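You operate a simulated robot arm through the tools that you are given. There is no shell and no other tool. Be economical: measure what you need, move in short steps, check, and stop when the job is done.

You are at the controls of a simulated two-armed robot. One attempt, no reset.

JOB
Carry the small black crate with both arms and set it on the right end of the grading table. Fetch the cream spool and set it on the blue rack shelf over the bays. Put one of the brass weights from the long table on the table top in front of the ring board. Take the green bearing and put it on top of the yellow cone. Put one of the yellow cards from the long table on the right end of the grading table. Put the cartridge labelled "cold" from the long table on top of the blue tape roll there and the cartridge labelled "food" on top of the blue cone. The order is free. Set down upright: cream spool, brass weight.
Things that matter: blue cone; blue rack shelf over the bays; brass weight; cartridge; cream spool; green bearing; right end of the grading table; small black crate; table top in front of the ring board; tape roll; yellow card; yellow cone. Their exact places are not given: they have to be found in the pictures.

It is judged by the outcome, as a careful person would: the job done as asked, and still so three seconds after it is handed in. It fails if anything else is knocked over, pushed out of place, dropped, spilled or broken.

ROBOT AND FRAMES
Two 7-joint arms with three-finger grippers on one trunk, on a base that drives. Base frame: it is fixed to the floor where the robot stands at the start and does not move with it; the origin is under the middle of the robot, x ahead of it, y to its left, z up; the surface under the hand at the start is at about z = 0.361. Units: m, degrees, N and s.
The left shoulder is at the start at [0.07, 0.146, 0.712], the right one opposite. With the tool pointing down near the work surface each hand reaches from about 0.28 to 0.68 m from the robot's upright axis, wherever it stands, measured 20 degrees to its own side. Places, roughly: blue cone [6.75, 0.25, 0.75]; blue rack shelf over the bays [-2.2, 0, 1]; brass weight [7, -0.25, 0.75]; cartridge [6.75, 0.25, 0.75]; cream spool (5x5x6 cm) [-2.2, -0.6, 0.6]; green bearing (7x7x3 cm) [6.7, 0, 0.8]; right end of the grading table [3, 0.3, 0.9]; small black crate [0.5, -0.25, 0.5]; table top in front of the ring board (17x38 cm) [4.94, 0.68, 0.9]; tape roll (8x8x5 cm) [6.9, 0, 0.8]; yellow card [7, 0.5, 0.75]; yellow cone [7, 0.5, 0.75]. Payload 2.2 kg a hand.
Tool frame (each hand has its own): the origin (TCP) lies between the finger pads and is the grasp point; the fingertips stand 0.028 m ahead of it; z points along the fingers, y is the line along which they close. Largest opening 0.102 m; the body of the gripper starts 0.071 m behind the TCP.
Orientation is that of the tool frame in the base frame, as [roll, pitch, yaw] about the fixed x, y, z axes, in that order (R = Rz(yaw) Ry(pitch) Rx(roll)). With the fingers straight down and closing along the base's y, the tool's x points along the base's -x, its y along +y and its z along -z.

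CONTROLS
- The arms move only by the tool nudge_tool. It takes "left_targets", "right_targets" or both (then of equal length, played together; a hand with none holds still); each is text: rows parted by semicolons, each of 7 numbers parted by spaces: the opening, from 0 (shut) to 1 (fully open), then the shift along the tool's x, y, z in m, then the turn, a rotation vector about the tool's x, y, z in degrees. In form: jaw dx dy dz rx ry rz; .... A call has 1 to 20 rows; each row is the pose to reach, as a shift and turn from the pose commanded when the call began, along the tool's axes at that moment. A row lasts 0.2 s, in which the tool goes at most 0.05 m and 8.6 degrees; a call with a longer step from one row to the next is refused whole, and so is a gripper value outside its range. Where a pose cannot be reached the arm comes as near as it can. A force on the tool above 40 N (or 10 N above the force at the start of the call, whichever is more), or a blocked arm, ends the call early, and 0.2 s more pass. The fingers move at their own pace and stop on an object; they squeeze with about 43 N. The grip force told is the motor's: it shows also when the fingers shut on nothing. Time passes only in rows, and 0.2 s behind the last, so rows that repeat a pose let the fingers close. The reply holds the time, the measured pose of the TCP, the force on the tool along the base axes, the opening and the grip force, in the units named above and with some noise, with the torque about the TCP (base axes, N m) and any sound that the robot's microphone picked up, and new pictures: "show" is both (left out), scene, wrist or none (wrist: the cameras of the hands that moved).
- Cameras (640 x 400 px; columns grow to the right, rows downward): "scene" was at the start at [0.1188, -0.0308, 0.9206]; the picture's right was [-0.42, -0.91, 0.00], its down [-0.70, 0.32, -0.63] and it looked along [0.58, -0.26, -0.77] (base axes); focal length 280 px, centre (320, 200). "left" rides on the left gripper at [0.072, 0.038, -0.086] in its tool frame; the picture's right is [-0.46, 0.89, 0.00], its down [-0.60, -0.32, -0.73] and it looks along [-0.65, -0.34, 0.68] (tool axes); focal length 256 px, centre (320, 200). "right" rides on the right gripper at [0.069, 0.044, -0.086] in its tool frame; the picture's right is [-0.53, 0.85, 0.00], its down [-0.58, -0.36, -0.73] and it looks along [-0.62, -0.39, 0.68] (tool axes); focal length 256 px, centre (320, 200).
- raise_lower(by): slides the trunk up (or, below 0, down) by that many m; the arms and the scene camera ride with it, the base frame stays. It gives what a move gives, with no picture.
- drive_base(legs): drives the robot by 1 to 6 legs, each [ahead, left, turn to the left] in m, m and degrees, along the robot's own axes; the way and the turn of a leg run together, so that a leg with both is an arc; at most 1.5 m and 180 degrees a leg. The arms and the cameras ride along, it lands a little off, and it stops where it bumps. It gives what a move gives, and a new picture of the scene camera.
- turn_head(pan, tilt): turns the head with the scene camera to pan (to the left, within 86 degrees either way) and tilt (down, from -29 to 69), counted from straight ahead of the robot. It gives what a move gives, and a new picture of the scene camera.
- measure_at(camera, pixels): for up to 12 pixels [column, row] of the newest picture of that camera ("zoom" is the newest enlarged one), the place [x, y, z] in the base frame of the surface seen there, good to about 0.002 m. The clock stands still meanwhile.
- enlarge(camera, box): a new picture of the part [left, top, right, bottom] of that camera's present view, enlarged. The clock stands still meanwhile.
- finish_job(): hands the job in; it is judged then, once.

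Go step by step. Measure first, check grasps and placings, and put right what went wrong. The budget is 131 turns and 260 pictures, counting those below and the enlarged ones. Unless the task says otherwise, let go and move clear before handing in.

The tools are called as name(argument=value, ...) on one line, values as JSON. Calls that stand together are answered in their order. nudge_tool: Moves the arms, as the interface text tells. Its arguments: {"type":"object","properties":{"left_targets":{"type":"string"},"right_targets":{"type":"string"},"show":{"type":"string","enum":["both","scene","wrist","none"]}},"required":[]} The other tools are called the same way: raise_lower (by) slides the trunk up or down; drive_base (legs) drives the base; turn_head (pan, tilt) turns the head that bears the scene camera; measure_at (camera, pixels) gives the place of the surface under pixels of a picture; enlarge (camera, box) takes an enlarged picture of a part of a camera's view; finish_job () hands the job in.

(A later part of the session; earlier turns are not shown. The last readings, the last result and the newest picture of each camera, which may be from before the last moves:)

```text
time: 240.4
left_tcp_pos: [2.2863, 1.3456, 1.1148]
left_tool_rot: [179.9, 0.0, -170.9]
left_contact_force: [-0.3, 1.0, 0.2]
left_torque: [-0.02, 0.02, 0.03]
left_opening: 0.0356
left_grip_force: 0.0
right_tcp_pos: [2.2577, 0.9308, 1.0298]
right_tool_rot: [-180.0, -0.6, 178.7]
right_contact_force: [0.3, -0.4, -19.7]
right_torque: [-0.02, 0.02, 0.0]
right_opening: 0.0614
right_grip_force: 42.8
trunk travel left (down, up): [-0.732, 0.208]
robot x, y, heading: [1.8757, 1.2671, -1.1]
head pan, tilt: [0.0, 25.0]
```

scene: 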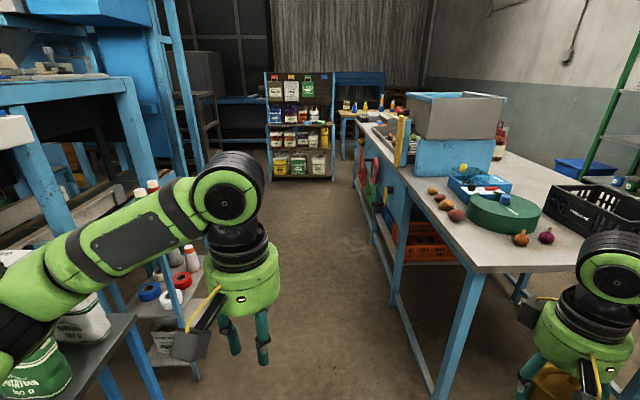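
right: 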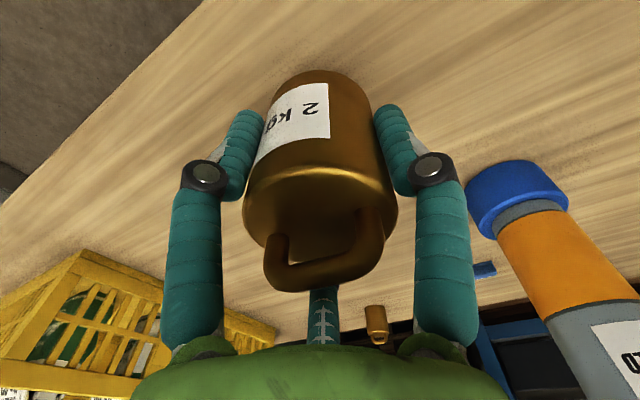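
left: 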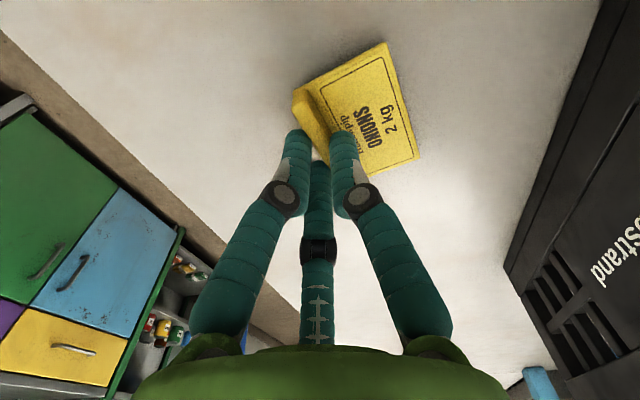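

I measure the obstacles on both sides of this corridor.

measure_at(camera="scene", pixels=[[80, 320], [120, 330], [30, 355], [160, 290], [185, 250], [195, 355], [375, 170], [398, 140], [405, 190], [30, 290], [100, 100], [385, 195]])

enlarge(camera="scene", box=[330, 80, 450, 280])

```text
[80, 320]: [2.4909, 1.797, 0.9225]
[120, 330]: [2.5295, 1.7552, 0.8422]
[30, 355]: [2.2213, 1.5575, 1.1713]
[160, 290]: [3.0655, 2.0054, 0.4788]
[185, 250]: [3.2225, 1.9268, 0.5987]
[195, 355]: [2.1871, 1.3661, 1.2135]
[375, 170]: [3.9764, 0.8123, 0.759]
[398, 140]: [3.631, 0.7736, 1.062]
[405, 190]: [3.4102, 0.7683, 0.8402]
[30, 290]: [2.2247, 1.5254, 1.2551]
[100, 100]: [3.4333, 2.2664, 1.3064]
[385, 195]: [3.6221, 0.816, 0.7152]
```

```text
2.00 times, centred on (390, 180) of scene
```

zoom: 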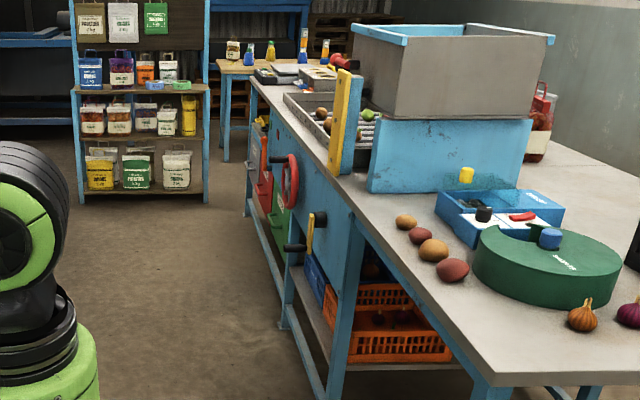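

Corridor free between y 0.82 and 1.75. Drive forward to beside the ring board.

drive_base(legs=[[0, 0, 1.1], [1.4, 0, 0], [1.2, 0, 0]])

turn_head(pan=-45, tilt=30)

```text
time: 253.2
left_tcp_pos: [4.8332, 1.4337, 1.1153]
left_tool_rot: [179.7, 0.0, -168.0]
left_contact_force: [-0.2, 0.2, -0.3]
left_torque: [0.05, 0.02, 0.01]
left_opening: 0.0358
left_grip_force: 0.1
right_tcp_pos: [4.8272, 1.0188, 1.0305]
right_tool_rot: [-179.9, -0.5, -178.3]
right_contact_force: [-0.4, -0.1, -19.4]
right_torque: [-0.05, -0.03, 0.0]
right_opening: 0.0612
right_grip_force: 43.0
trunk travel left (down, up): [-0.732, 0.208]
robot x, y, heading: [4.4328, 1.3322, 1.6]
head pan, tilt: [0.0, 25.0]
```

scene: 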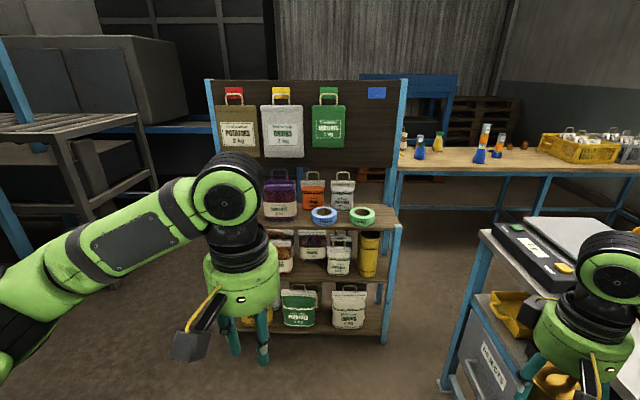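

```text
time: 254.3
left_tcp_pos: [4.833, 1.4335, 1.1156]
left_tool_rot: [179.9, -0.1, -167.9]
left_contact_force: [-0.3, -0.4, 0.9]
left_torque: [0.02, 0.0, 0.02]
left_opening: 0.0357
left_grip_force: 0.0
right_tcp_pos: [4.8281, 1.0187, 1.0305]
right_tool_rot: [180.0, -0.6, -178.3]
right_contact_force: [0.0, -0.7, -19.6]
right_torque: [0.02, -0.03, 0.02]
right_opening: 0.0611
right_grip_force: 42.5
trunk travel left (down, up): [-0.732, 0.208]
robot x, y, heading: [4.4331, 1.3326, 1.7]
head pan, tilt: [-45.0, 30.0]
```

scene: 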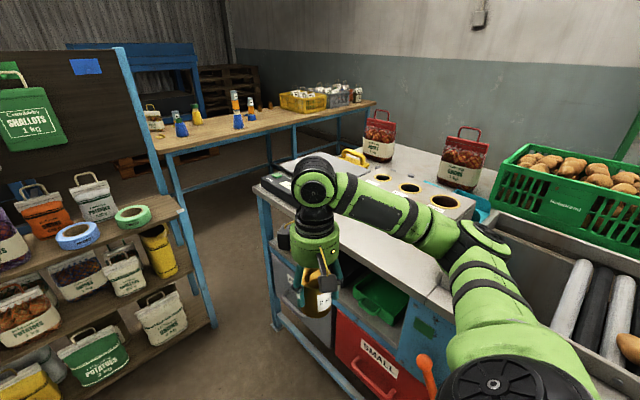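

The ring board (holes at (380,178),(410,188),(445,200)) has a free white table strip in front at (400,240). I measure it.

enlarge(camera="scene", box=[320, 140, 500, 320])

measure_at(camera="scene", pixels=[[402, 245], [425, 265], [395, 232], [445, 240], [370, 175], [465, 205], [345, 165], [370, 260], [430, 225], [400, 205], [440, 300], [455, 215]])

```text
2.22 times, centred on (410, 230) of scene
```

zoom: 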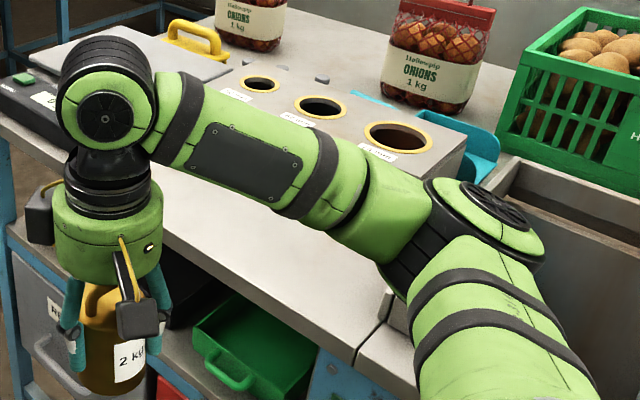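

```text
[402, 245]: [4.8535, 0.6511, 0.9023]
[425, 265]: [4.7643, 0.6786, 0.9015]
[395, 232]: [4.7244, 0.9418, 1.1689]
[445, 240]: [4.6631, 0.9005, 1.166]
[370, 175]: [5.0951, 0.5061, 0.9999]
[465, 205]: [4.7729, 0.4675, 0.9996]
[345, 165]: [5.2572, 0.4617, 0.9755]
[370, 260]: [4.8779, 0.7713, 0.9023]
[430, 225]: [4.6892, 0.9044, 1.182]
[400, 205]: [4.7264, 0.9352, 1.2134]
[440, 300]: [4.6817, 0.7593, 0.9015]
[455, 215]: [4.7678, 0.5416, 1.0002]
```

Table strip in front of the ring board: y 0.59–0.77, x 4.75–5.13, z 0.902. I move on a bit and turn right to face it.

drive_base(legs=[[0.55, -0.05, 0], [0, 0, -45], [0, 0, -46.7]])

turn_head(pan=0, tilt=45)

```text
time: 261.6
left_tcp_pos: [5.0655, 0.8902, 1.1152]
left_tool_rot: [179.9, 0.0, 99.9]
left_contact_force: [-0.2, 0.2, -0.1]
left_torque: [0.03, 0.01, -0.01]
left_opening: 0.0355
left_grip_force: 0.0
right_tcp_pos: [4.6509, 0.9116, 1.0307]
right_tool_rot: [-179.9, -0.5, 89.7]
right_contact_force: [0.7, 0.6, -18.9]
right_torque: [-0.01, 0.01, 0.02]
right_opening: 0.061
right_grip_force: 43.3
trunk travel left (down, up): [-0.732, 0.208]
robot x, y, heading: [4.9745, 1.2973, -90.5]
head pan, tilt: [-45.0, 30.0]
```

scene: 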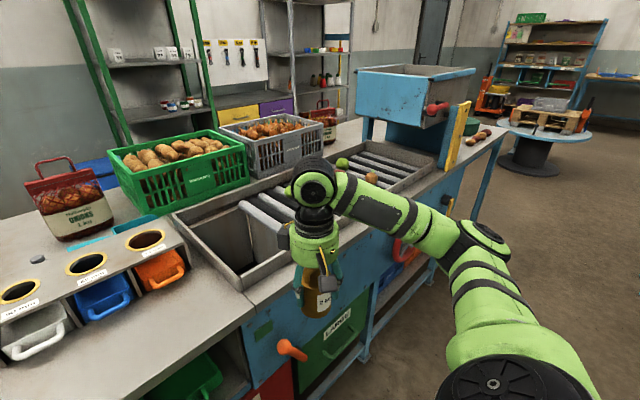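

```text
time: 262.8
left_tcp_pos: [5.0649, 0.8904, 1.1144]
left_tool_rot: [179.9, 0.0, 99.9]
left_contact_force: [-1.2, 0.3, -1.0]
left_torque: [0.01, -0.02, 0.01]
left_opening: 0.0359
left_grip_force: 0.2
right_tcp_pos: [4.6513, 0.9117, 1.0309]
right_tool_rot: [-180.0, -0.6, 89.7]
right_contact_force: [0.7, 1.0, -19.5]
right_torque: [-0.04, 0.0, 0.0]
right_opening: 0.0614
right_grip_force: 43.0
trunk travel left (down, up): [-0.732, 0.208]
robot x, y, heading: [4.9757, 1.2996, -90.3]
head pan, tilt: [0.0, 45.0]
```

scene: 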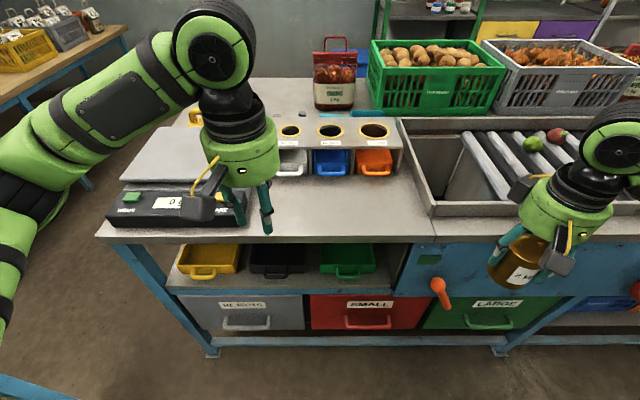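

Clear view: the free strip in front of the ring board is at about (335,205).

measure_at(camera="scene", pixels=[[335, 205], [335, 180], [335, 232], [375, 178], [395, 200], [425, 212], [290, 190], [250, 200], [350, 175], [395, 182]])

```text
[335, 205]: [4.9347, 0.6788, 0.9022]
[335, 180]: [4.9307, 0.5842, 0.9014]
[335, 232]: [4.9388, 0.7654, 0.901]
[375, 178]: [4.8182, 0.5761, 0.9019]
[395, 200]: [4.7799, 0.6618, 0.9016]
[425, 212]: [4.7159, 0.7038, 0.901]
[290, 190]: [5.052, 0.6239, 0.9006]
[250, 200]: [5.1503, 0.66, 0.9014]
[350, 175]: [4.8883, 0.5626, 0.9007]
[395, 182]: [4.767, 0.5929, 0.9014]
```

Target (4.935,0.679). I step the base left 0.15 and ahead 0.1, then use the arm.

drive_base(legs=[[0, 0.15, 0.3], [0.1, 0, 0]])

```text
time: 264.9
left_tcp_pos: [5.2188, 0.7962, 1.1169]
left_tool_rot: [179.9, 0.1, 100.1]
left_contact_force: [0.6, -0.7, -0.1]
left_torque: [-0.02, 0.01, 0.05]
left_opening: 0.0354
left_grip_force: 0.0
right_tcp_pos: [4.8043, 0.8135, 1.0312]
right_tool_rot: [-180.0, -0.5, 90.1]
right_contact_force: [-0.3, 0.1, -19.9]
right_torque: [-0.02, 0.02, 0.03]
right_opening: 0.0612
right_grip_force: 43.7
trunk travel left (down, up): [-0.732, 0.208]
robot x, y, heading: [5.1274, 1.2018, -89.6]
head pan, tilt: [0.0, 45.0]
```

scene: 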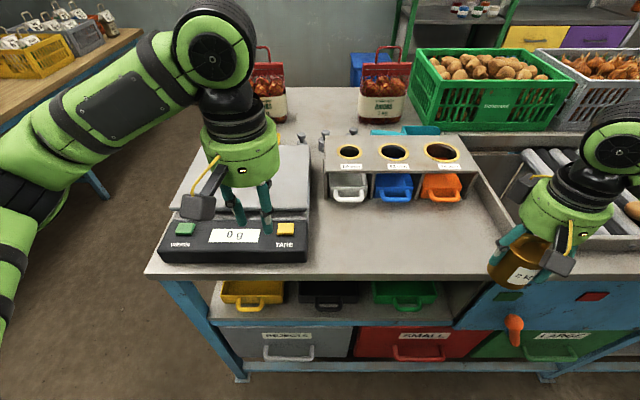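

nudge_tool(right_targets="0 0 0.04 0 0 0 0; 0 0 0.08 0 0 0 0; 0 -0.02 0.12 0 0 0 0; 0 -0.06 0.131 0 0 0 0; 0 -0.1 0.131 0 0 0 0; 0 -0.1345 0.131 0 0 0 0; 0 -0.1345 0.131 0.03 0 0 0; 0 -0.1345 0.131 0.06 0 0 0; 0 -0.1345 0.131 0.073 0 0 0; 0 -0.1345 0.131 0.073 0 0 0", show="both")

```text
time: 267.1
left_tcp_pos: [5.2186, 0.795, 1.1152]
left_tool_rot: [-180.0, 0.0, 100.1]
left_contact_force: [0.2, 0.9, 0.1]
left_torque: [0.01, -0.01, -0.01]
left_opening: 0.0356
left_grip_force: 0.1
right_tcp_pos: [4.9358, 0.6801, 0.9578]
right_tool_rot: [180.0, -0.5, 90.0]
right_contact_force: [-1.3, -1.3, -6.7]
right_torque: [-0.29, 0.42, 0.03]
right_opening: 0.061
right_grip_force: 42.3
trunk travel left (down, up): [-0.732, 0.208]
robot x, y, heading: [5.1263, 1.2016, -90.1]
head pan, tilt: [0.0, 45.0]
```

scene: 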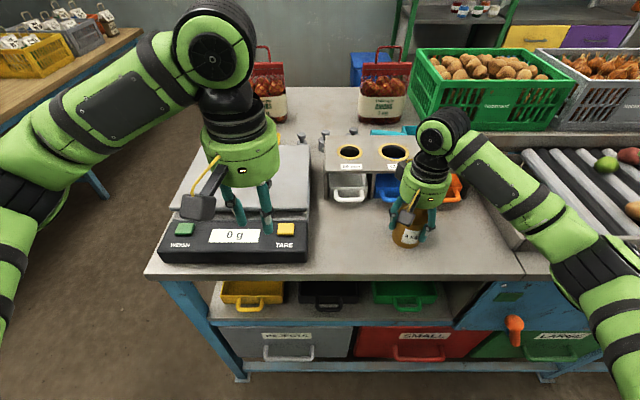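
right: 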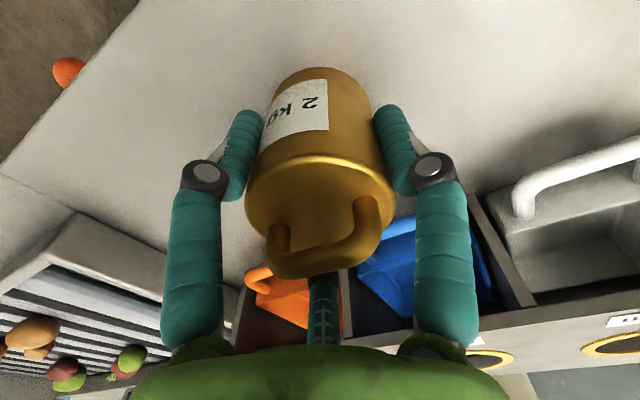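

Weight is touching (load dropped to 7 N). Lower 2 mm more and release.

nudge_tool(right_targets="0 0 0 0.002 0 0 0; 0 0 0 0.003 0 0 0; 0.68 0 0 0.003 0 0 0; 0.8 0 0 0.003 0 0 0; 0.85 0 0 0.003 0 0 0; 0.85 0 0 -0.03 0 0 0; 0.85 0 0 -0.07 0 0 0; 0.85 0 0 -0.11 0 0 0; 0.85 0.04 -0.02 -0.11 0 0 0; 0.85 0.08 -0.04 -0.11 0 0 0; 0.85 0.12 -0.06 -0.11 0 0 0", show="scene")

enlarge(camera="scene", box=[350, 130, 480, 270])

```text
time: 269.5
left_tcp_pos: [5.2195, 0.7965, 1.1177]
left_tool_rot: [179.9, 0.3, 100.2]
left_contact_force: [-0.2, -0.3, 0.1]
left_torque: [-0.03, -0.01, 0.04]
left_opening: 0.0359
left_grip_force: 0.0
right_tcp_pos: [4.8743, 0.8007, 1.0674]
right_tool_rot: [179.9, -0.4, 89.9]
right_contact_force: [-0.4, 0.1, 0.4]
right_torque: [-0.02, -0.01, -0.02]
right_opening: 0.0867
right_grip_force: 0.0
trunk travel left (down, up): [-0.732, 0.208]
robot x, y, heading: [5.1309, 1.2023, -89.9]
head pan, tilt: [0.0, 45.0]
```

scene: 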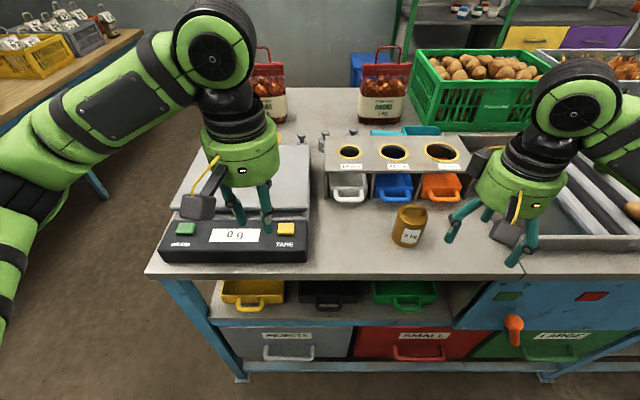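

```text
2.86 times, centred on (415, 200) of scene
```

zoom: 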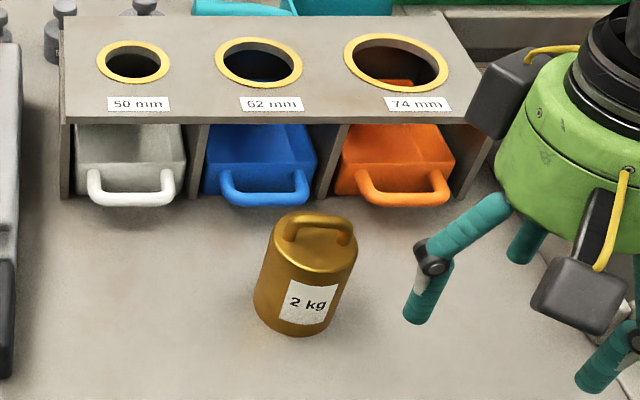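

Weight stands upright in front of the ring board. Next, the spool behind the start: I back off, turn to face -x and drive down the corridor.

drive_base(legs=[[-0.12, 0, 0], [0, 0, -45], [0, 0, -45], [1.45, 0, 0]])

turn_head(pan=0, tilt=15)

```text
time: 281.6
left_tcp_pos: [3.2914, 1.2643, 1.1167]
left_tool_rot: [-179.9, 0.1, 8.9]
left_contact_force: [-1.0, 0.5, 0.0]
left_torque: [0.0, 0.01, 0.0]
left_opening: 0.0359
left_grip_force: 0.0
right_tcp_pos: [3.3042, 1.6074, 1.0669]
right_tool_rot: [-179.9, -0.5, -1.5]
right_contact_force: [-0.7, -0.2, -0.7]
right_torque: [-0.04, -0.01, -0.01]
right_opening: 0.0868
right_grip_force: 0.1
trunk travel left (down, up): [-0.732, 0.208]
robot x, y, heading: [3.7035, 1.3483, 178.6]
head pan, tilt: [0.0, 45.0]
```

scene: 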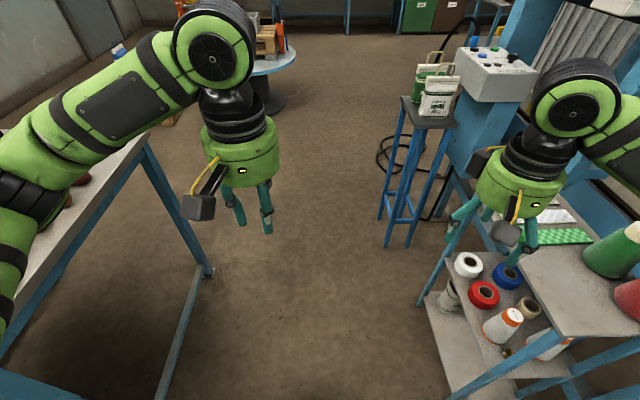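

```text
time: 282.5
left_tcp_pos: [3.2916, 1.2638, 1.1165]
left_tool_rot: [-180.0, 0.1, 8.7]
left_contact_force: [-0.1, 0.1, 0.6]
left_torque: [0.03, 0.02, 0.01]
left_opening: 0.0358
left_grip_force: 0.1
right_tcp_pos: [3.3046, 1.608, 1.0676]
right_tool_rot: [-179.9, -0.5, -1.4]
right_contact_force: [1.2, 0.8, 0.4]
right_torque: [0.02, -0.03, -0.02]
right_opening: 0.0868
right_grip_force: 0.0
trunk travel left (down, up): [-0.732, 0.208]
robot x, y, heading: [3.6969, 1.3441, 178.7]
head pan, tilt: [0.0, 15.0]
```

scene: 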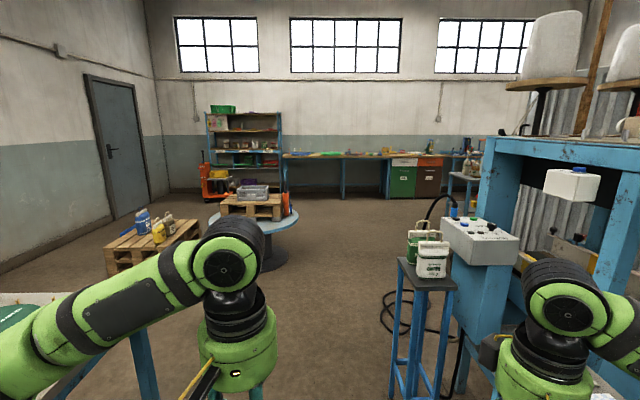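

The target rack is visible ahead at (245,150). I shift a bit from the bags on the stool and continue.

drive_base(legs=[[0, 0.14, 1.3], [1.4, 0, 0], [0.4, 0, 0], [0, -0.45, 0]])

measure_at(camera="scene", pixels=[[320, 200], [200, 200], [400, 200]])

```text
time: 294.8
left_tcp_pos: [1.5096, 1.5555, 1.1173]
left_tool_rot: [180.0, 0.1, 10.2]
left_contact_force: [0.1, -0.5, -0.8]
left_torque: [0.02, 0.02, -0.01]
left_opening: 0.0358
left_grip_force: 0.0
right_tcp_pos: [1.513, 1.8994, 1.068]
right_tool_rot: [-179.9, -0.5, 0.1]
right_contact_force: [-0.1, -0.7, -0.6]
right_torque: [-0.03, 0.0, 0.01]
right_opening: 0.0869
right_grip_force: 0.1
trunk travel left (down, up): [-0.732, 0.208]
robot x, y, heading: [1.9133, 1.646, -179.9]
head pan, tilt: [0.0, 15.0]
```

scene: 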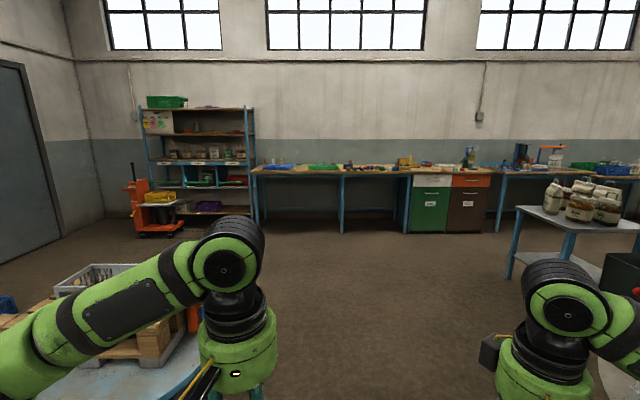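

```text
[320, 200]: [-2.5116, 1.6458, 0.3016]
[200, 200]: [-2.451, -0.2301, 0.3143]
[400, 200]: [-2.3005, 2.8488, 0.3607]
```

enlarge(camera="scene", box=[110, 85, 290, 245])

measure_at(camera="scene", pixels=[[150, 162], [210, 163], [250, 160], [200, 185], [160, 200], [155, 175], [215, 208], [255, 230], [150, 235], [300, 170]])

```text
2.50 times, centred on (200, 165) of scene
```

zoom: 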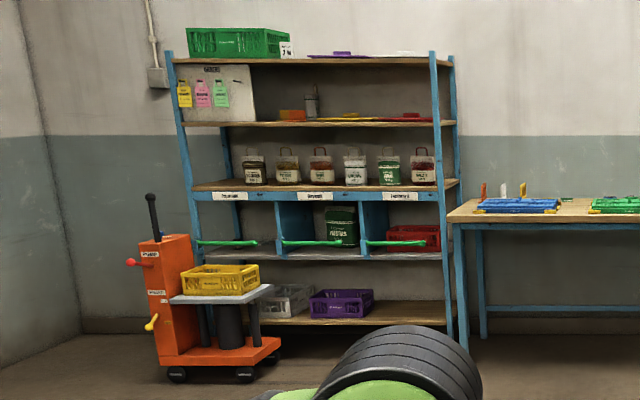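

```text
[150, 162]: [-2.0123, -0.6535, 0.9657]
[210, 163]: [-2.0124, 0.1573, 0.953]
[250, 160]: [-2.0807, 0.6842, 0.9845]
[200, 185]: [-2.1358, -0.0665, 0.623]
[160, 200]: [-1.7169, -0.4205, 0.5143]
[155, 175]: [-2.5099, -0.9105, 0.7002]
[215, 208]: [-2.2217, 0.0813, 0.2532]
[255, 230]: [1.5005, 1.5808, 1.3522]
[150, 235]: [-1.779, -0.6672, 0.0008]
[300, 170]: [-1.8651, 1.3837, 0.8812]
```

The shelf with jars over the bays is at z≈0.985, rack front x≈-2.0. An orange lift cart stands in front of its left end. I drive closer.

drive_base(legs=[[1.4, 0, 0], [1.15, 0, 0], [0, 1.5, 0]])

turn_head(pan=15, tilt=28)

```text
time: 314.4
left_tcp_pos: [-1.0023, -0.0174, 1.1161]
left_tool_rot: [180.0, 0.1, 12.3]
left_contact_force: [-0.4, -0.1, 0.2]
left_torque: [0.02, -0.01, 0.01]
left_opening: 0.0358
left_grip_force: 0.0
right_tcp_pos: [-1.0129, 0.3278, 1.0674]
right_tool_rot: [-179.9, -0.5, 2.1]
right_contact_force: [0.6, 0.8, 0.1]
right_torque: [-0.01, 0.02, 0.02]
right_opening: 0.0865
right_grip_force: 0.1
trunk travel left (down, up): [-0.732, 0.208]
robot x, y, heading: [-0.6011, 0.0873, -177.8]
head pan, tilt: [0.0, 15.0]
```

scene: 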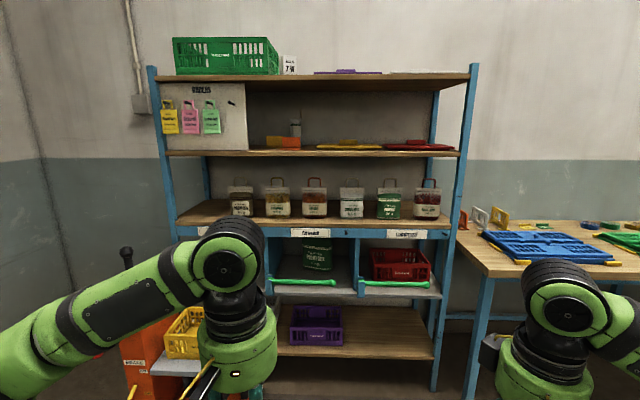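

```text
time: 315.2
left_tcp_pos: [-1.0027, -0.0174, 1.1171]
left_tool_rot: [-180.0, 0.1, 12.3]
left_contact_force: [-0.3, -0.2, 0.1]
left_torque: [0.01, -0.02, -0.01]
left_opening: 0.0356
left_grip_force: 0.0
right_tcp_pos: [-1.0106, 0.3264, 1.0674]
right_tool_rot: [-179.8, -0.5, 2.1]
right_contact_force: [-0.9, -0.3, -0.5]
right_torque: [0.01, -0.04, -0.01]
right_opening: 0.0866
right_grip_force: 0.0
trunk travel left (down, up): [-0.732, 0.208]
robot x, y, heading: [-0.6025, 0.0894, -177.8]
head pan, tilt: [15.0, 28.0]
```

scene: 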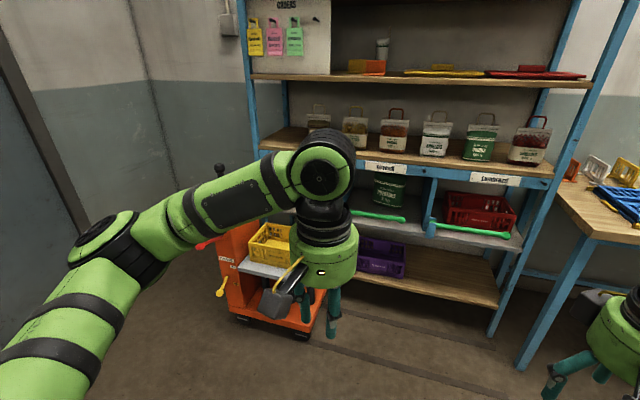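

I lower the trunk to look into the bays and swing the left hand aside.

raise_lower(by=-0.4)

turn_head(pan=20, tilt=15)

enlarge(camera="scene", box=[180, 120, 420, 270])

```text
time: 319.0
left_tcp_pos: [-1.003, -0.0182, 0.717]
left_tool_rot: [180.0, 0.2, 12.3]
left_contact_force: [0.8, 0.6, -0.1]
left_torque: [0.02, -0.01, -0.02]
left_opening: 0.0357
left_grip_force: 0.0
right_tcp_pos: [-1.0114, 0.3264, 0.668]
right_tool_rot: [-179.9, -0.5, 2.2]
right_contact_force: [0.4, 1.1, 0.4]
right_torque: [0.02, 0.01, -0.01]
right_opening: 0.0867
right_grip_force: 0.1
trunk travel left (down, up): [-0.332, 0.608]
robot x, y, heading: [-0.6011, 0.0873, -177.6]
head pan, tilt: [15.0, 28.0]
```

```text
time: 319.7
left_tcp_pos: [-1.0022, -0.017, 0.7147]
left_tool_rot: [-180.0, 0.0, 12.2]
left_contact_force: [0.3, 0.1, 0.0]
left_torque: [0.01, -0.02, -0.02]
left_opening: 0.0356
left_grip_force: 0.1
right_tcp_pos: [-1.0107, 0.3286, 0.6675]
right_tool_rot: [180.0, -0.5, 2.1]
right_contact_force: [-0.9, 0.5, -0.1]
right_torque: [-0.02, 0.01, 0.03]
right_opening: 0.0868
right_grip_force: 0.1
trunk travel left (down, up): [-0.332, 0.608]
robot x, y, heading: [-0.5951, 0.0928, -177.9]
head pan, tilt: [20.0, 15.0]
```

scene: 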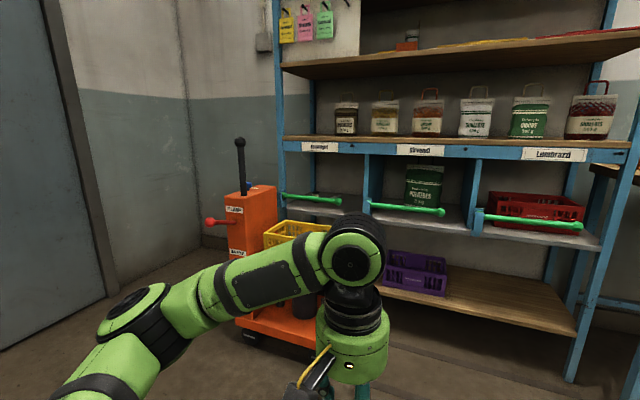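

```text
2.67 times, centred on (300, 195) of scene
```

zoom: 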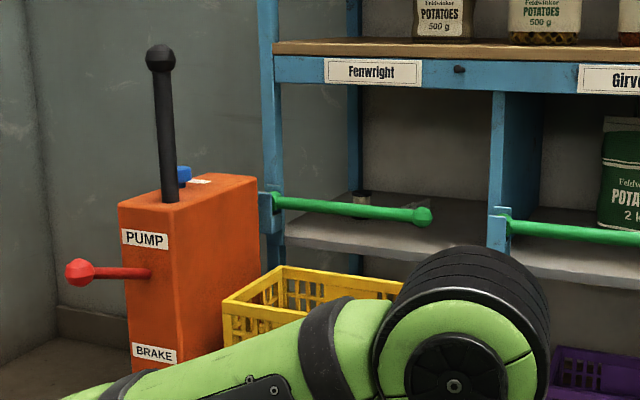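

A small spool seems to stand in the "Fenwright" bay behind the green bar at zoom (361,197). I zoom and measure.

enlarge(camera="scene", box=[280, 160, 360, 220])

measure_at(camera="scene", pixels=[[316, 193], [315, 198], [300, 197], [337, 200], [300, 208], [340, 217], [290, 190], [255, 195], [290, 230], [320, 225], [238, 150], [366, 195]])

```text
6.67 times, centred on (320, 190) of scene
```

zoom: 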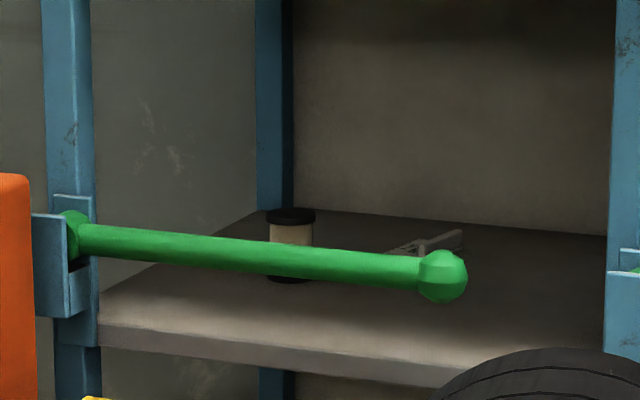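

```text
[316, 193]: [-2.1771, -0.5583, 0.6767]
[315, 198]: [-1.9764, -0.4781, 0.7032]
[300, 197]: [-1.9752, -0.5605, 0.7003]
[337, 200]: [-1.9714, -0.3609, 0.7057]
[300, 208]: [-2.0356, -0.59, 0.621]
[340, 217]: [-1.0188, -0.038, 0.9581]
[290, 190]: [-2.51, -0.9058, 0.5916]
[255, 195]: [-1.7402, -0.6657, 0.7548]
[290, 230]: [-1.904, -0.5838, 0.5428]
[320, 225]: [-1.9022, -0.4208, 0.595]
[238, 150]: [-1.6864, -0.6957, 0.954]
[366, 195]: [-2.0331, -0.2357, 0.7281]
```

The cream spool stands in the left bay at about (-2.19,-0.56), floor z≈0.62, behind a green bar (x -1.975, z 0.70). I'll reach over the bar with a tilted hand. I measure rail, jars and cart extents.

measure_at(camera="scene", pixels=[[320, 153], [330, 141], [355, 135], [346, 118], [385, 118], [300, 340], [312, 345], [325, 236], [295, 240], [440, 212], [468, 225], [366, 160]])

enlarge(camera="scene", box=[270, 90, 400, 220])

```text
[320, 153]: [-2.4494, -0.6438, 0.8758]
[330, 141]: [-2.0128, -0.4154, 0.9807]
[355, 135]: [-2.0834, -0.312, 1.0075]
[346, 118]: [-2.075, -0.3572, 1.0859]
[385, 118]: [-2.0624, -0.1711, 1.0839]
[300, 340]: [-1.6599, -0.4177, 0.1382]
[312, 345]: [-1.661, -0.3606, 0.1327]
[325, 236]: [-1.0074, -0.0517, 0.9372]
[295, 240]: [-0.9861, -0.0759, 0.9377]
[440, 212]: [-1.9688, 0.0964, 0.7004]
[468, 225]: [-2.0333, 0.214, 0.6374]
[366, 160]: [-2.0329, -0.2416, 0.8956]
```

```text
3.08 times, centred on (335, 155) of scene
```

zoom: 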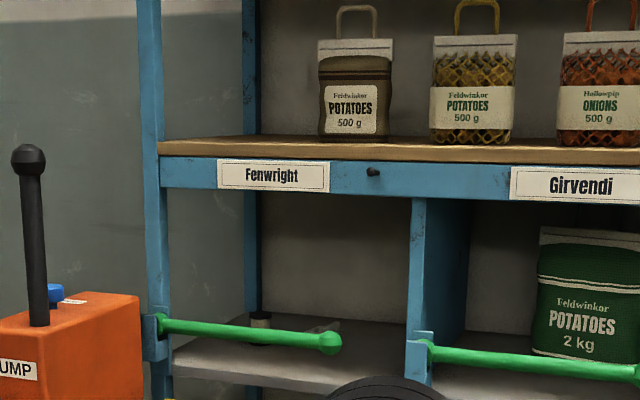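

measure_at(camera="zoom", pixels=[[200, 190], [350, 196], [200, 157], [240, 148], [290, 148], [322, 130], [390, 130], [155, 150], [262, 315], [262, 342], [330, 340], [160, 325]])

turn_head(pan=30, tilt=45)

```text
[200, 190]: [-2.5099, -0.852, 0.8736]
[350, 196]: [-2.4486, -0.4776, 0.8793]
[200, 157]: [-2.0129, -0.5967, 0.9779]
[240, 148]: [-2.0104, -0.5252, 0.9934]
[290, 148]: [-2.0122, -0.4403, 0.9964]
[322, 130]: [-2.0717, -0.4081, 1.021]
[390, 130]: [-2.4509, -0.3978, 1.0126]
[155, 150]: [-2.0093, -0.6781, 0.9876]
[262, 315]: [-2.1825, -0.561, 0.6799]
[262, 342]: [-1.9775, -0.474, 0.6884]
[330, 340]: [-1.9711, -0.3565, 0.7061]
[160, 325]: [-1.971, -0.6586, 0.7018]
```

```text
time: 320.7
left_tcp_pos: [-1.0024, -0.0171, 0.716]
left_tool_rot: [180.0, 0.1, 12.3]
left_contact_force: [-0.4, -0.1, 0.0]
left_torque: [0.03, 0.01, 0.0]
left_opening: 0.0358
left_grip_force: 0.0
right_tcp_pos: [-1.0122, 0.3269, 0.6663]
right_tool_rot: [-179.9, -0.5, 2.0]
right_contact_force: [0.7, -0.1, 0.8]
right_torque: [0.02, 0.04, -0.02]
right_opening: 0.0865
right_grip_force: 0.0
trunk travel left (down, up): [-0.332, 0.608]
robot x, y, heading: [-0.6021, 0.0908, -177.8]
head pan, tilt: [30.0, 45.0]
```

scene: 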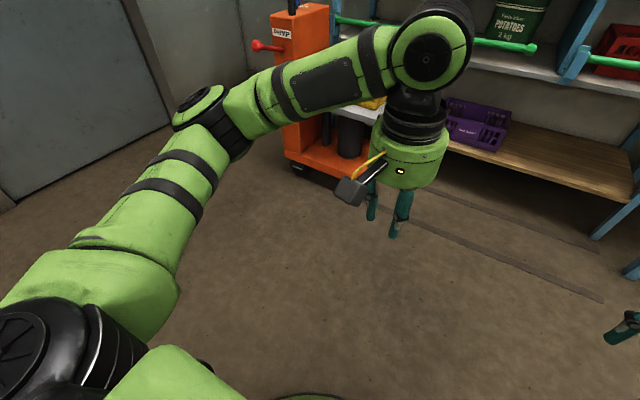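

measure_at(camera="scene", pixels=[[290, 160], [340, 178], [370, 160], [362, 178], [345, 105], [372, 110], [450, 165], [300, 130], [320, 12], [470, 140]])

nudge_tool(left_targets="0.6 0 0 0 0 0 0; 0.6 0 0 0 0 0 -8; 0.6 0 0 0 0 0 -16; 0.6 0 0 0 0 0 -23; 0.6 0 0 0 0 0 -23", right_targets="0.6 0.03 -0.02 0 0 0 0; 0.6 0.06 -0.04 0 0 0 0; 0.6 0.08 -0.06 0 0 0 0; 0.6 0.08 -0.08 0 0 0 0; 0.6 0.08 -0.1 0 0 0 0", show="none")

```text
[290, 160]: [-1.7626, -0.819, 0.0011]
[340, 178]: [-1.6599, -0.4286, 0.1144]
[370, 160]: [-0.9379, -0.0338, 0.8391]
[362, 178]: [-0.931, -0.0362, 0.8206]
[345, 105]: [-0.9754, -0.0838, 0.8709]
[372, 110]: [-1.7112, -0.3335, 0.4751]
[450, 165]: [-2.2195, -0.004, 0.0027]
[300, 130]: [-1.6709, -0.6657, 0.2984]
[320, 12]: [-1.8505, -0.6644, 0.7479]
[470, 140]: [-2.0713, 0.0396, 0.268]
```

```text
time: 321.9
left_tcp_pos: [-1.0025, -0.017, 0.7177]
left_tool_rot: [180.0, 0.1, 35.4]
left_contact_force: [0.1, -0.1, -0.2]
left_torque: [-0.04, -0.01, 0.05]
left_opening: 0.0612
left_grip_force: 0.1
right_tcp_pos: [-0.9351, 0.4318, 0.6665]
right_tool_rot: [-180.0, -0.5, 2.2]
right_contact_force: [0.4, -0.2, 0.4]
right_torque: [0.01, -0.02, 0.01]
right_opening: 0.0612
right_grip_force: 0.0
trunk travel left (down, up): [-0.332, 0.608]
robot x, y, heading: [-0.5994, 0.0851, -178.0]
head pan, tilt: [30.0, 45.0]
```

I measure the left elbow's offset to judge clearance from the cart's lever.

turn_head(pan=35, tilt=40)

nudge_tool(left_targets="0.6 0 0 0 0 -8 0; 0.6 0 0 0 0 -16 0; 0.6 0 0 0 0 -24 0; 0.6 0 0 0 0 -32 0; 0.6 0 0 0 0 -40 0; 0.6 0 0 0 0 -48 0; 0.6 0 0 0 0 -56 0; 0.6 0 0 0 0 -57 0; 0.6 0 0 0 0 -57 0", show="scene")

```text
time: 322.6
left_tcp_pos: [-1.0027, -0.0176, 0.7158]
left_tool_rot: [-180.0, 0.1, 35.3]
left_contact_force: [0.1, -0.1, -0.4]
left_torque: [-0.04, 0.0, 0.0]
left_opening: 0.0611
left_grip_force: 0.1
right_tcp_pos: [-0.9348, 0.4302, 0.6671]
right_tool_rot: [-179.9, -0.5, 2.2]
right_contact_force: [-0.5, -0.1, 0.2]
right_torque: [0.02, 0.02, 0.04]
right_opening: 0.0614
right_grip_force: 0.0
trunk travel left (down, up): [-0.332, 0.608]
robot x, y, heading: [-0.6013, 0.0903, -177.8]
head pan, tilt: [35.0, 40.0]
```

scene: 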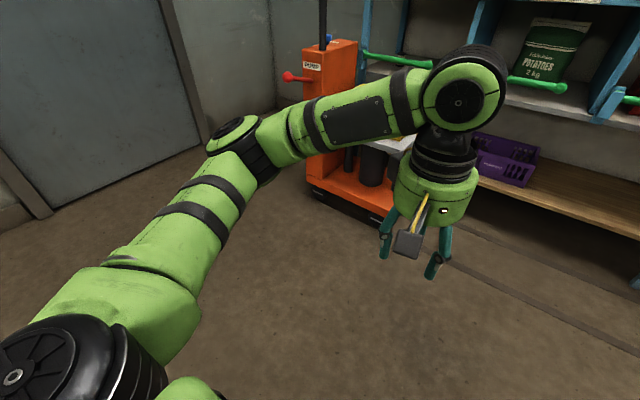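

```text
time: 324.6
left_tcp_pos: [-1.0021, -0.0183, 0.7162]
left_tool_rot: [180.0, 57.2, 35.4]
left_contact_force: [0.5, -0.3, 0.0]
left_torque: [0.05, 0.01, 0.04]
left_opening: 0.0612
left_grip_force: 0.0
right_tcp_pos: [-0.9366, 0.4319, 0.6665]
right_tool_rot: [-179.9, -0.5, 2.0]
right_contact_force: [0.1, 0.1, 0.5]
right_torque: [0.02, 0.04, 0.03]
right_opening: 0.0611
right_grip_force: 0.2
trunk travel left (down, up): [-0.332, 0.608]
robot x, y, heading: [-0.5999, 0.0887, -177.6]
head pan, tilt: [35.0, 40.0]
```

scene: 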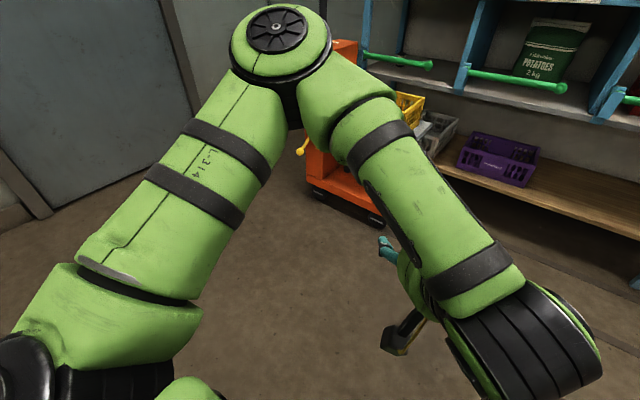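

The tilt works. I extend the hand to the planned stand-off relative pose and watch the elbow.

nudge_tool(left_targets="0.6 -0.0296 0.0246 0.0264 0 0 0; 0.6 -0.0591 0.0491 0.0527 0 0 0; 0.6 -0.0887 0.0737 0.0791 0 0 0; 0.6 -0.1182 0.0983 0.1054 0 0 0; 0.6 -0.1478 0.1229 0.1318 0 0 0; 0.6 -0.1773 0.1474 0.1581 0 0 0; 0.6 -0.2069 0.172 0.1845 0 0 0; 0.6 -0.2069 0.172 0.1845 0 0 0", show="scene")

measure_at(camera="scene", pixels=[[270, 30], [240, 40], [240, 100], [300, 60], [300, 120], [350, 100], [400, 150]])

```text
time: 326.4
left_tcp_pos: [-1.122, -0.3138, 0.7881]
left_tool_rot: [180.0, 57.1, 35.3]
left_contact_force: [-0.2, 0.1, 0.5]
left_torque: [0.01, 0.0, 0.01]
left_opening: 0.0611
left_grip_force: 0.1
right_tcp_pos: [-0.9355, 0.4308, 0.6649]
right_tool_rot: [-180.0, -0.6, 2.2]
right_contact_force: [-0.7, 0.3, 0.3]
right_torque: [0.01, 0.01, -0.01]
right_opening: 0.0612
right_grip_force: 0.1
trunk travel left (down, up): [-0.332, 0.608]
robot x, y, heading: [-0.6014, 0.0875, -178.0]
head pan, tilt: [35.0, 40.0]
```

scene: 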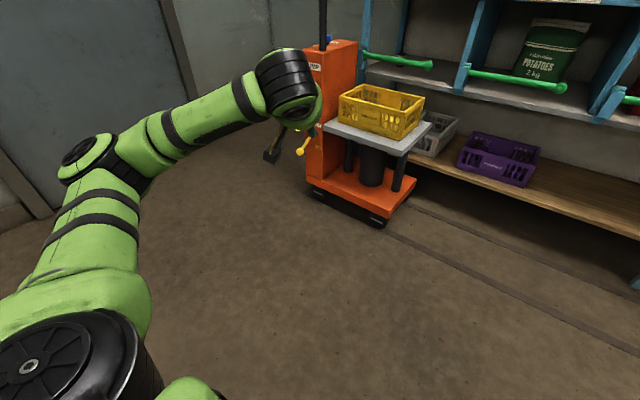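

```text
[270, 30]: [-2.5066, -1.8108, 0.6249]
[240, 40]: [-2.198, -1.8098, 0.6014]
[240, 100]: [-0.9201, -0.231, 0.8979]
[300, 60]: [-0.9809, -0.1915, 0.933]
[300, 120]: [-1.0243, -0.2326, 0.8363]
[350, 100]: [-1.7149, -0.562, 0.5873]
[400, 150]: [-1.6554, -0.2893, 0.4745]
```

measure_at(camera="scene", pixels=[[75, 150], [95, 160], [130, 165], [170, 110], [60, 180], [385, 220], [408, 188], [415, 110], [425, 62], [322, 45]])

```text
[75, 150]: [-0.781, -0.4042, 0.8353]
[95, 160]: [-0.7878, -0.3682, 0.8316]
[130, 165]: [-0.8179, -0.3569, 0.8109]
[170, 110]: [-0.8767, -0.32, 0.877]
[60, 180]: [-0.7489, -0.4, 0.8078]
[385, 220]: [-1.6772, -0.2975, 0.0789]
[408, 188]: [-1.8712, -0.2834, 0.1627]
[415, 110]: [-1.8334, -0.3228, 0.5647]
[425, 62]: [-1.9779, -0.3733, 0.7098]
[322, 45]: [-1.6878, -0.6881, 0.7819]
```

Elbow stays about 10 cm clear of the cart's lever if I stop near (-1.55,-0.01). I drive in two steps.

drive_base(legs=[[0, 0, -2.0], [0.7, 0.07, 0]])

turn_head(pan=45, tilt=30)

```text
time: 330.6
left_tcp_pos: [-1.8345, -0.3758, 0.7881]
left_tool_rot: [180.0, 57.1, 33.8]
left_contact_force: [0.1, 0.5, -0.3]
left_torque: [0.01, -0.01, 0.0]
left_opening: 0.0611
left_grip_force: 0.1
right_tcp_pos: [-1.6277, 0.3634, 0.6659]
right_tool_rot: [-179.9, -0.5, 0.6]
right_contact_force: [-0.2, -0.5, -0.2]
right_torque: [-0.05, -0.03, 0.01]
right_opening: 0.0613
right_grip_force: 0.0
trunk travel left (down, up): [-0.332, 0.608]
robot x, y, heading: [-1.3046, 0.011, -179.4]
head pan, tilt: [35.0, 40.0]
```

scene: 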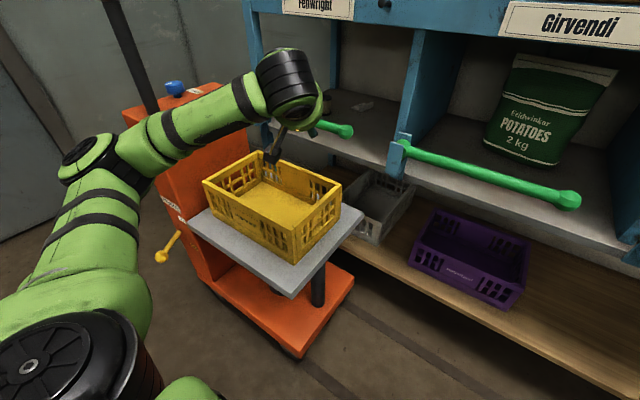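

```text
time: 331.3
left_tcp_pos: [-1.8348, -0.3743, 0.7882]
left_tool_rot: [180.0, 57.0, 33.9]
left_contact_force: [0.1, -0.8, -0.2]
left_torque: [0.01, 0.01, 0.0]
left_opening: 0.0614
left_grip_force: 0.1
right_tcp_pos: [-1.6289, 0.3647, 0.6657]
right_tool_rot: [-179.9, -0.5, 0.7]
right_contact_force: [0.7, -0.5, 0.3]
right_torque: [0.01, -0.02, 0.01]
right_opening: 0.0611
right_grip_force: 0.1
trunk travel left (down, up): [-0.332, 0.608]
robot x, y, heading: [-1.3052, 0.011, -179.4]
head pan, tilt: [45.0, 30.0]
```

scene: 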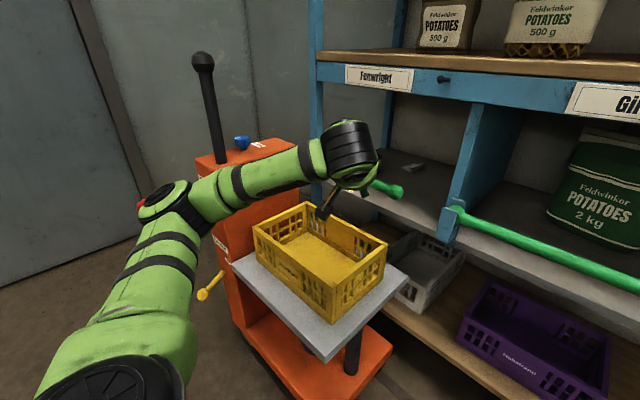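

Elbow and wrist look clear. I raise the trunk 5 cm for bar clearance and make the tilt slightly steeper.

raise_lower(by=0.05)

nudge_tool(left_targets="0.6 0 0 0 0 3 0; 0.6 0 0 0 0 6 0; 0.6 0 0 0 0 6 0", show="none")

measure_at(camera="scene", pixels=[[405, 165], [420, 168], [395, 190], [430, 120], [345, 130], [350, 175]])

```text
time: 332.2
left_tcp_pos: [-1.8343, -0.3766, 0.8385]
left_tool_rot: [-180.0, 57.1, 33.9]
left_contact_force: [-0.6, 0.1, -0.4]
left_torque: [-0.01, 0.02, -0.01]
left_opening: 0.061
left_grip_force: 0.0
right_tcp_pos: [-1.6276, 0.3629, 0.7158]
right_tool_rot: [-179.9, -0.5, 0.6]
right_contact_force: [-0.4, -0.8, -0.6]
right_torque: [0.04, -0.05, 0.0]
right_opening: 0.0613
right_grip_force: 0.0
trunk travel left (down, up): [-0.382, 0.558]
robot x, y, heading: [-1.3016, 0.0126, -179.3]
head pan, tilt: [45.0, 30.0]
```

```text
time: 333.0
left_tcp_pos: [-1.8343, -0.3763, 0.8374]
left_tool_rot: [180.0, 50.9, 33.8]
left_contact_force: [0.2, -0.1, -0.9]
left_torque: [0.01, 0.0, -0.04]
left_opening: 0.0613
left_grip_force: 0.1
right_tcp_pos: [-1.6282, 0.364, 0.7158]
right_tool_rot: [-179.9, -0.5, 0.5]
right_contact_force: [-0.1, 0.5, 0.4]
right_torque: [0.01, 0.02, -0.03]
right_opening: 0.0608
right_grip_force: 0.1
trunk travel left (down, up): [-0.382, 0.558]
robot x, y, heading: [-1.3023, 0.0138, -179.2]
head pan, tilt: [45.0, 30.0]
```

```text
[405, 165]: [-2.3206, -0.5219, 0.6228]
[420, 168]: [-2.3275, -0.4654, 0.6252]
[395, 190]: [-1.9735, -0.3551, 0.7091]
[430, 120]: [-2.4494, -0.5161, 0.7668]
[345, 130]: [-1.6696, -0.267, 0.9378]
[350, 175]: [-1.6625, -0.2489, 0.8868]
```

nudge_tool(left_targets="0.75 0.0126 0.0258 0.0093 0 0 0; 0.75 0.0253 0.0516 0.0186 0 0 0; 0.75 0.0379 0.0774 0.0279 0 0 0; 0.75 0.0379 0.0774 0.0279 0 0 0", show="both")

```text
time: 334.0
left_tcp_pos: [-1.7897, -0.4372, 0.7912]
left_tool_rot: [-179.9, 51.0, 33.8]
left_contact_force: [-0.3, 0.2, 0.1]
left_torque: [0.03, 0.01, 0.02]
left_opening: 0.0766
left_grip_force: 0.1
right_tcp_pos: [-1.6287, 0.3643, 0.7159]
right_tool_rot: [-180.0, -0.4, 0.7]
right_contact_force: [0.5, -0.1, 0.1]
right_torque: [0.0, 0.0, -0.03]
right_opening: 0.0615
right_grip_force: 0.1
trunk travel left (down, up): [-0.382, 0.558]
robot x, y, heading: [-1.3022, 0.0104, -179.4]
head pan, tilt: [45.0, 30.0]
```

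scene: 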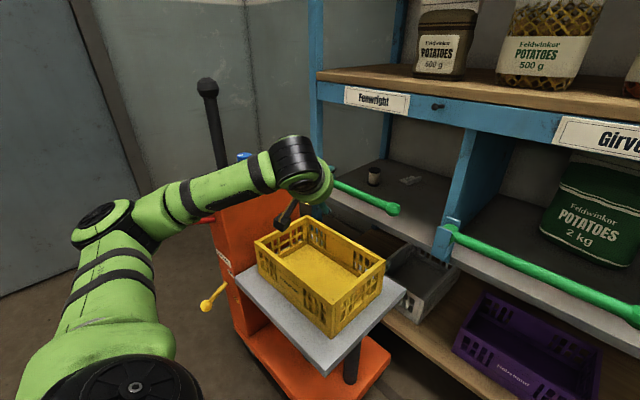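
left: 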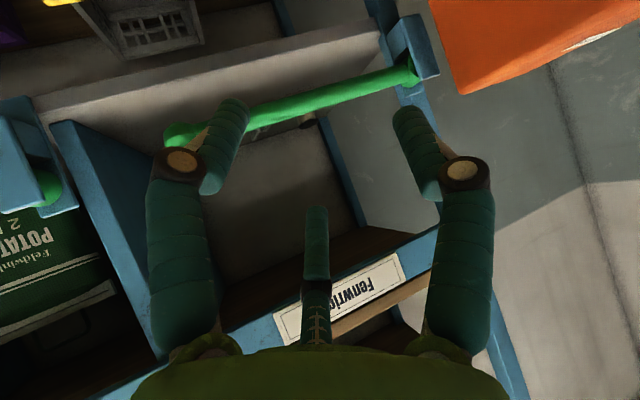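

The spool is now visible at (374,176); I measure it exactly.

enlarge(camera="scene", box=[345, 150, 435, 210])

measure_at(camera="zoom", pixels=[[208, 125], [170, 132], [245, 132], [208, 140], [208, 180], [208, 238], [182, 180], [232, 180], [208, 255], [330, 215]])

```text
6.67 times, centred on (390, 180) of scene
```

zoom: 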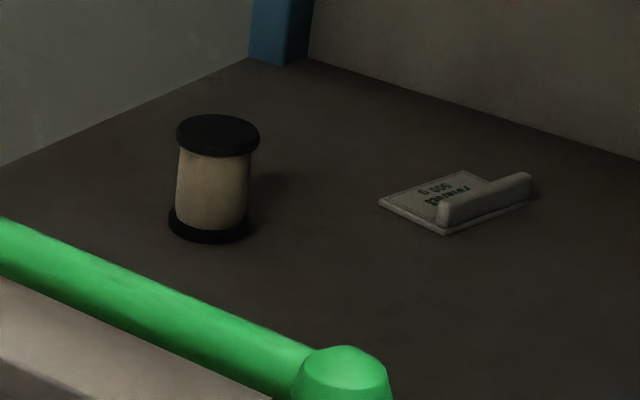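

```text
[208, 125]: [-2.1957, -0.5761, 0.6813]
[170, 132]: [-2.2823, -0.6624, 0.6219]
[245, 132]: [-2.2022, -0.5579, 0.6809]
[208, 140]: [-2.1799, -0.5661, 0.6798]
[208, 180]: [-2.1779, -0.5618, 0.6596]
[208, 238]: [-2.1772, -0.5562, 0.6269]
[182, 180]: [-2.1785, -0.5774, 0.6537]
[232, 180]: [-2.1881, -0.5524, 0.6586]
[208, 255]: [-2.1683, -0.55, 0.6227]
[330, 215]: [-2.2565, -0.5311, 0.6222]
```

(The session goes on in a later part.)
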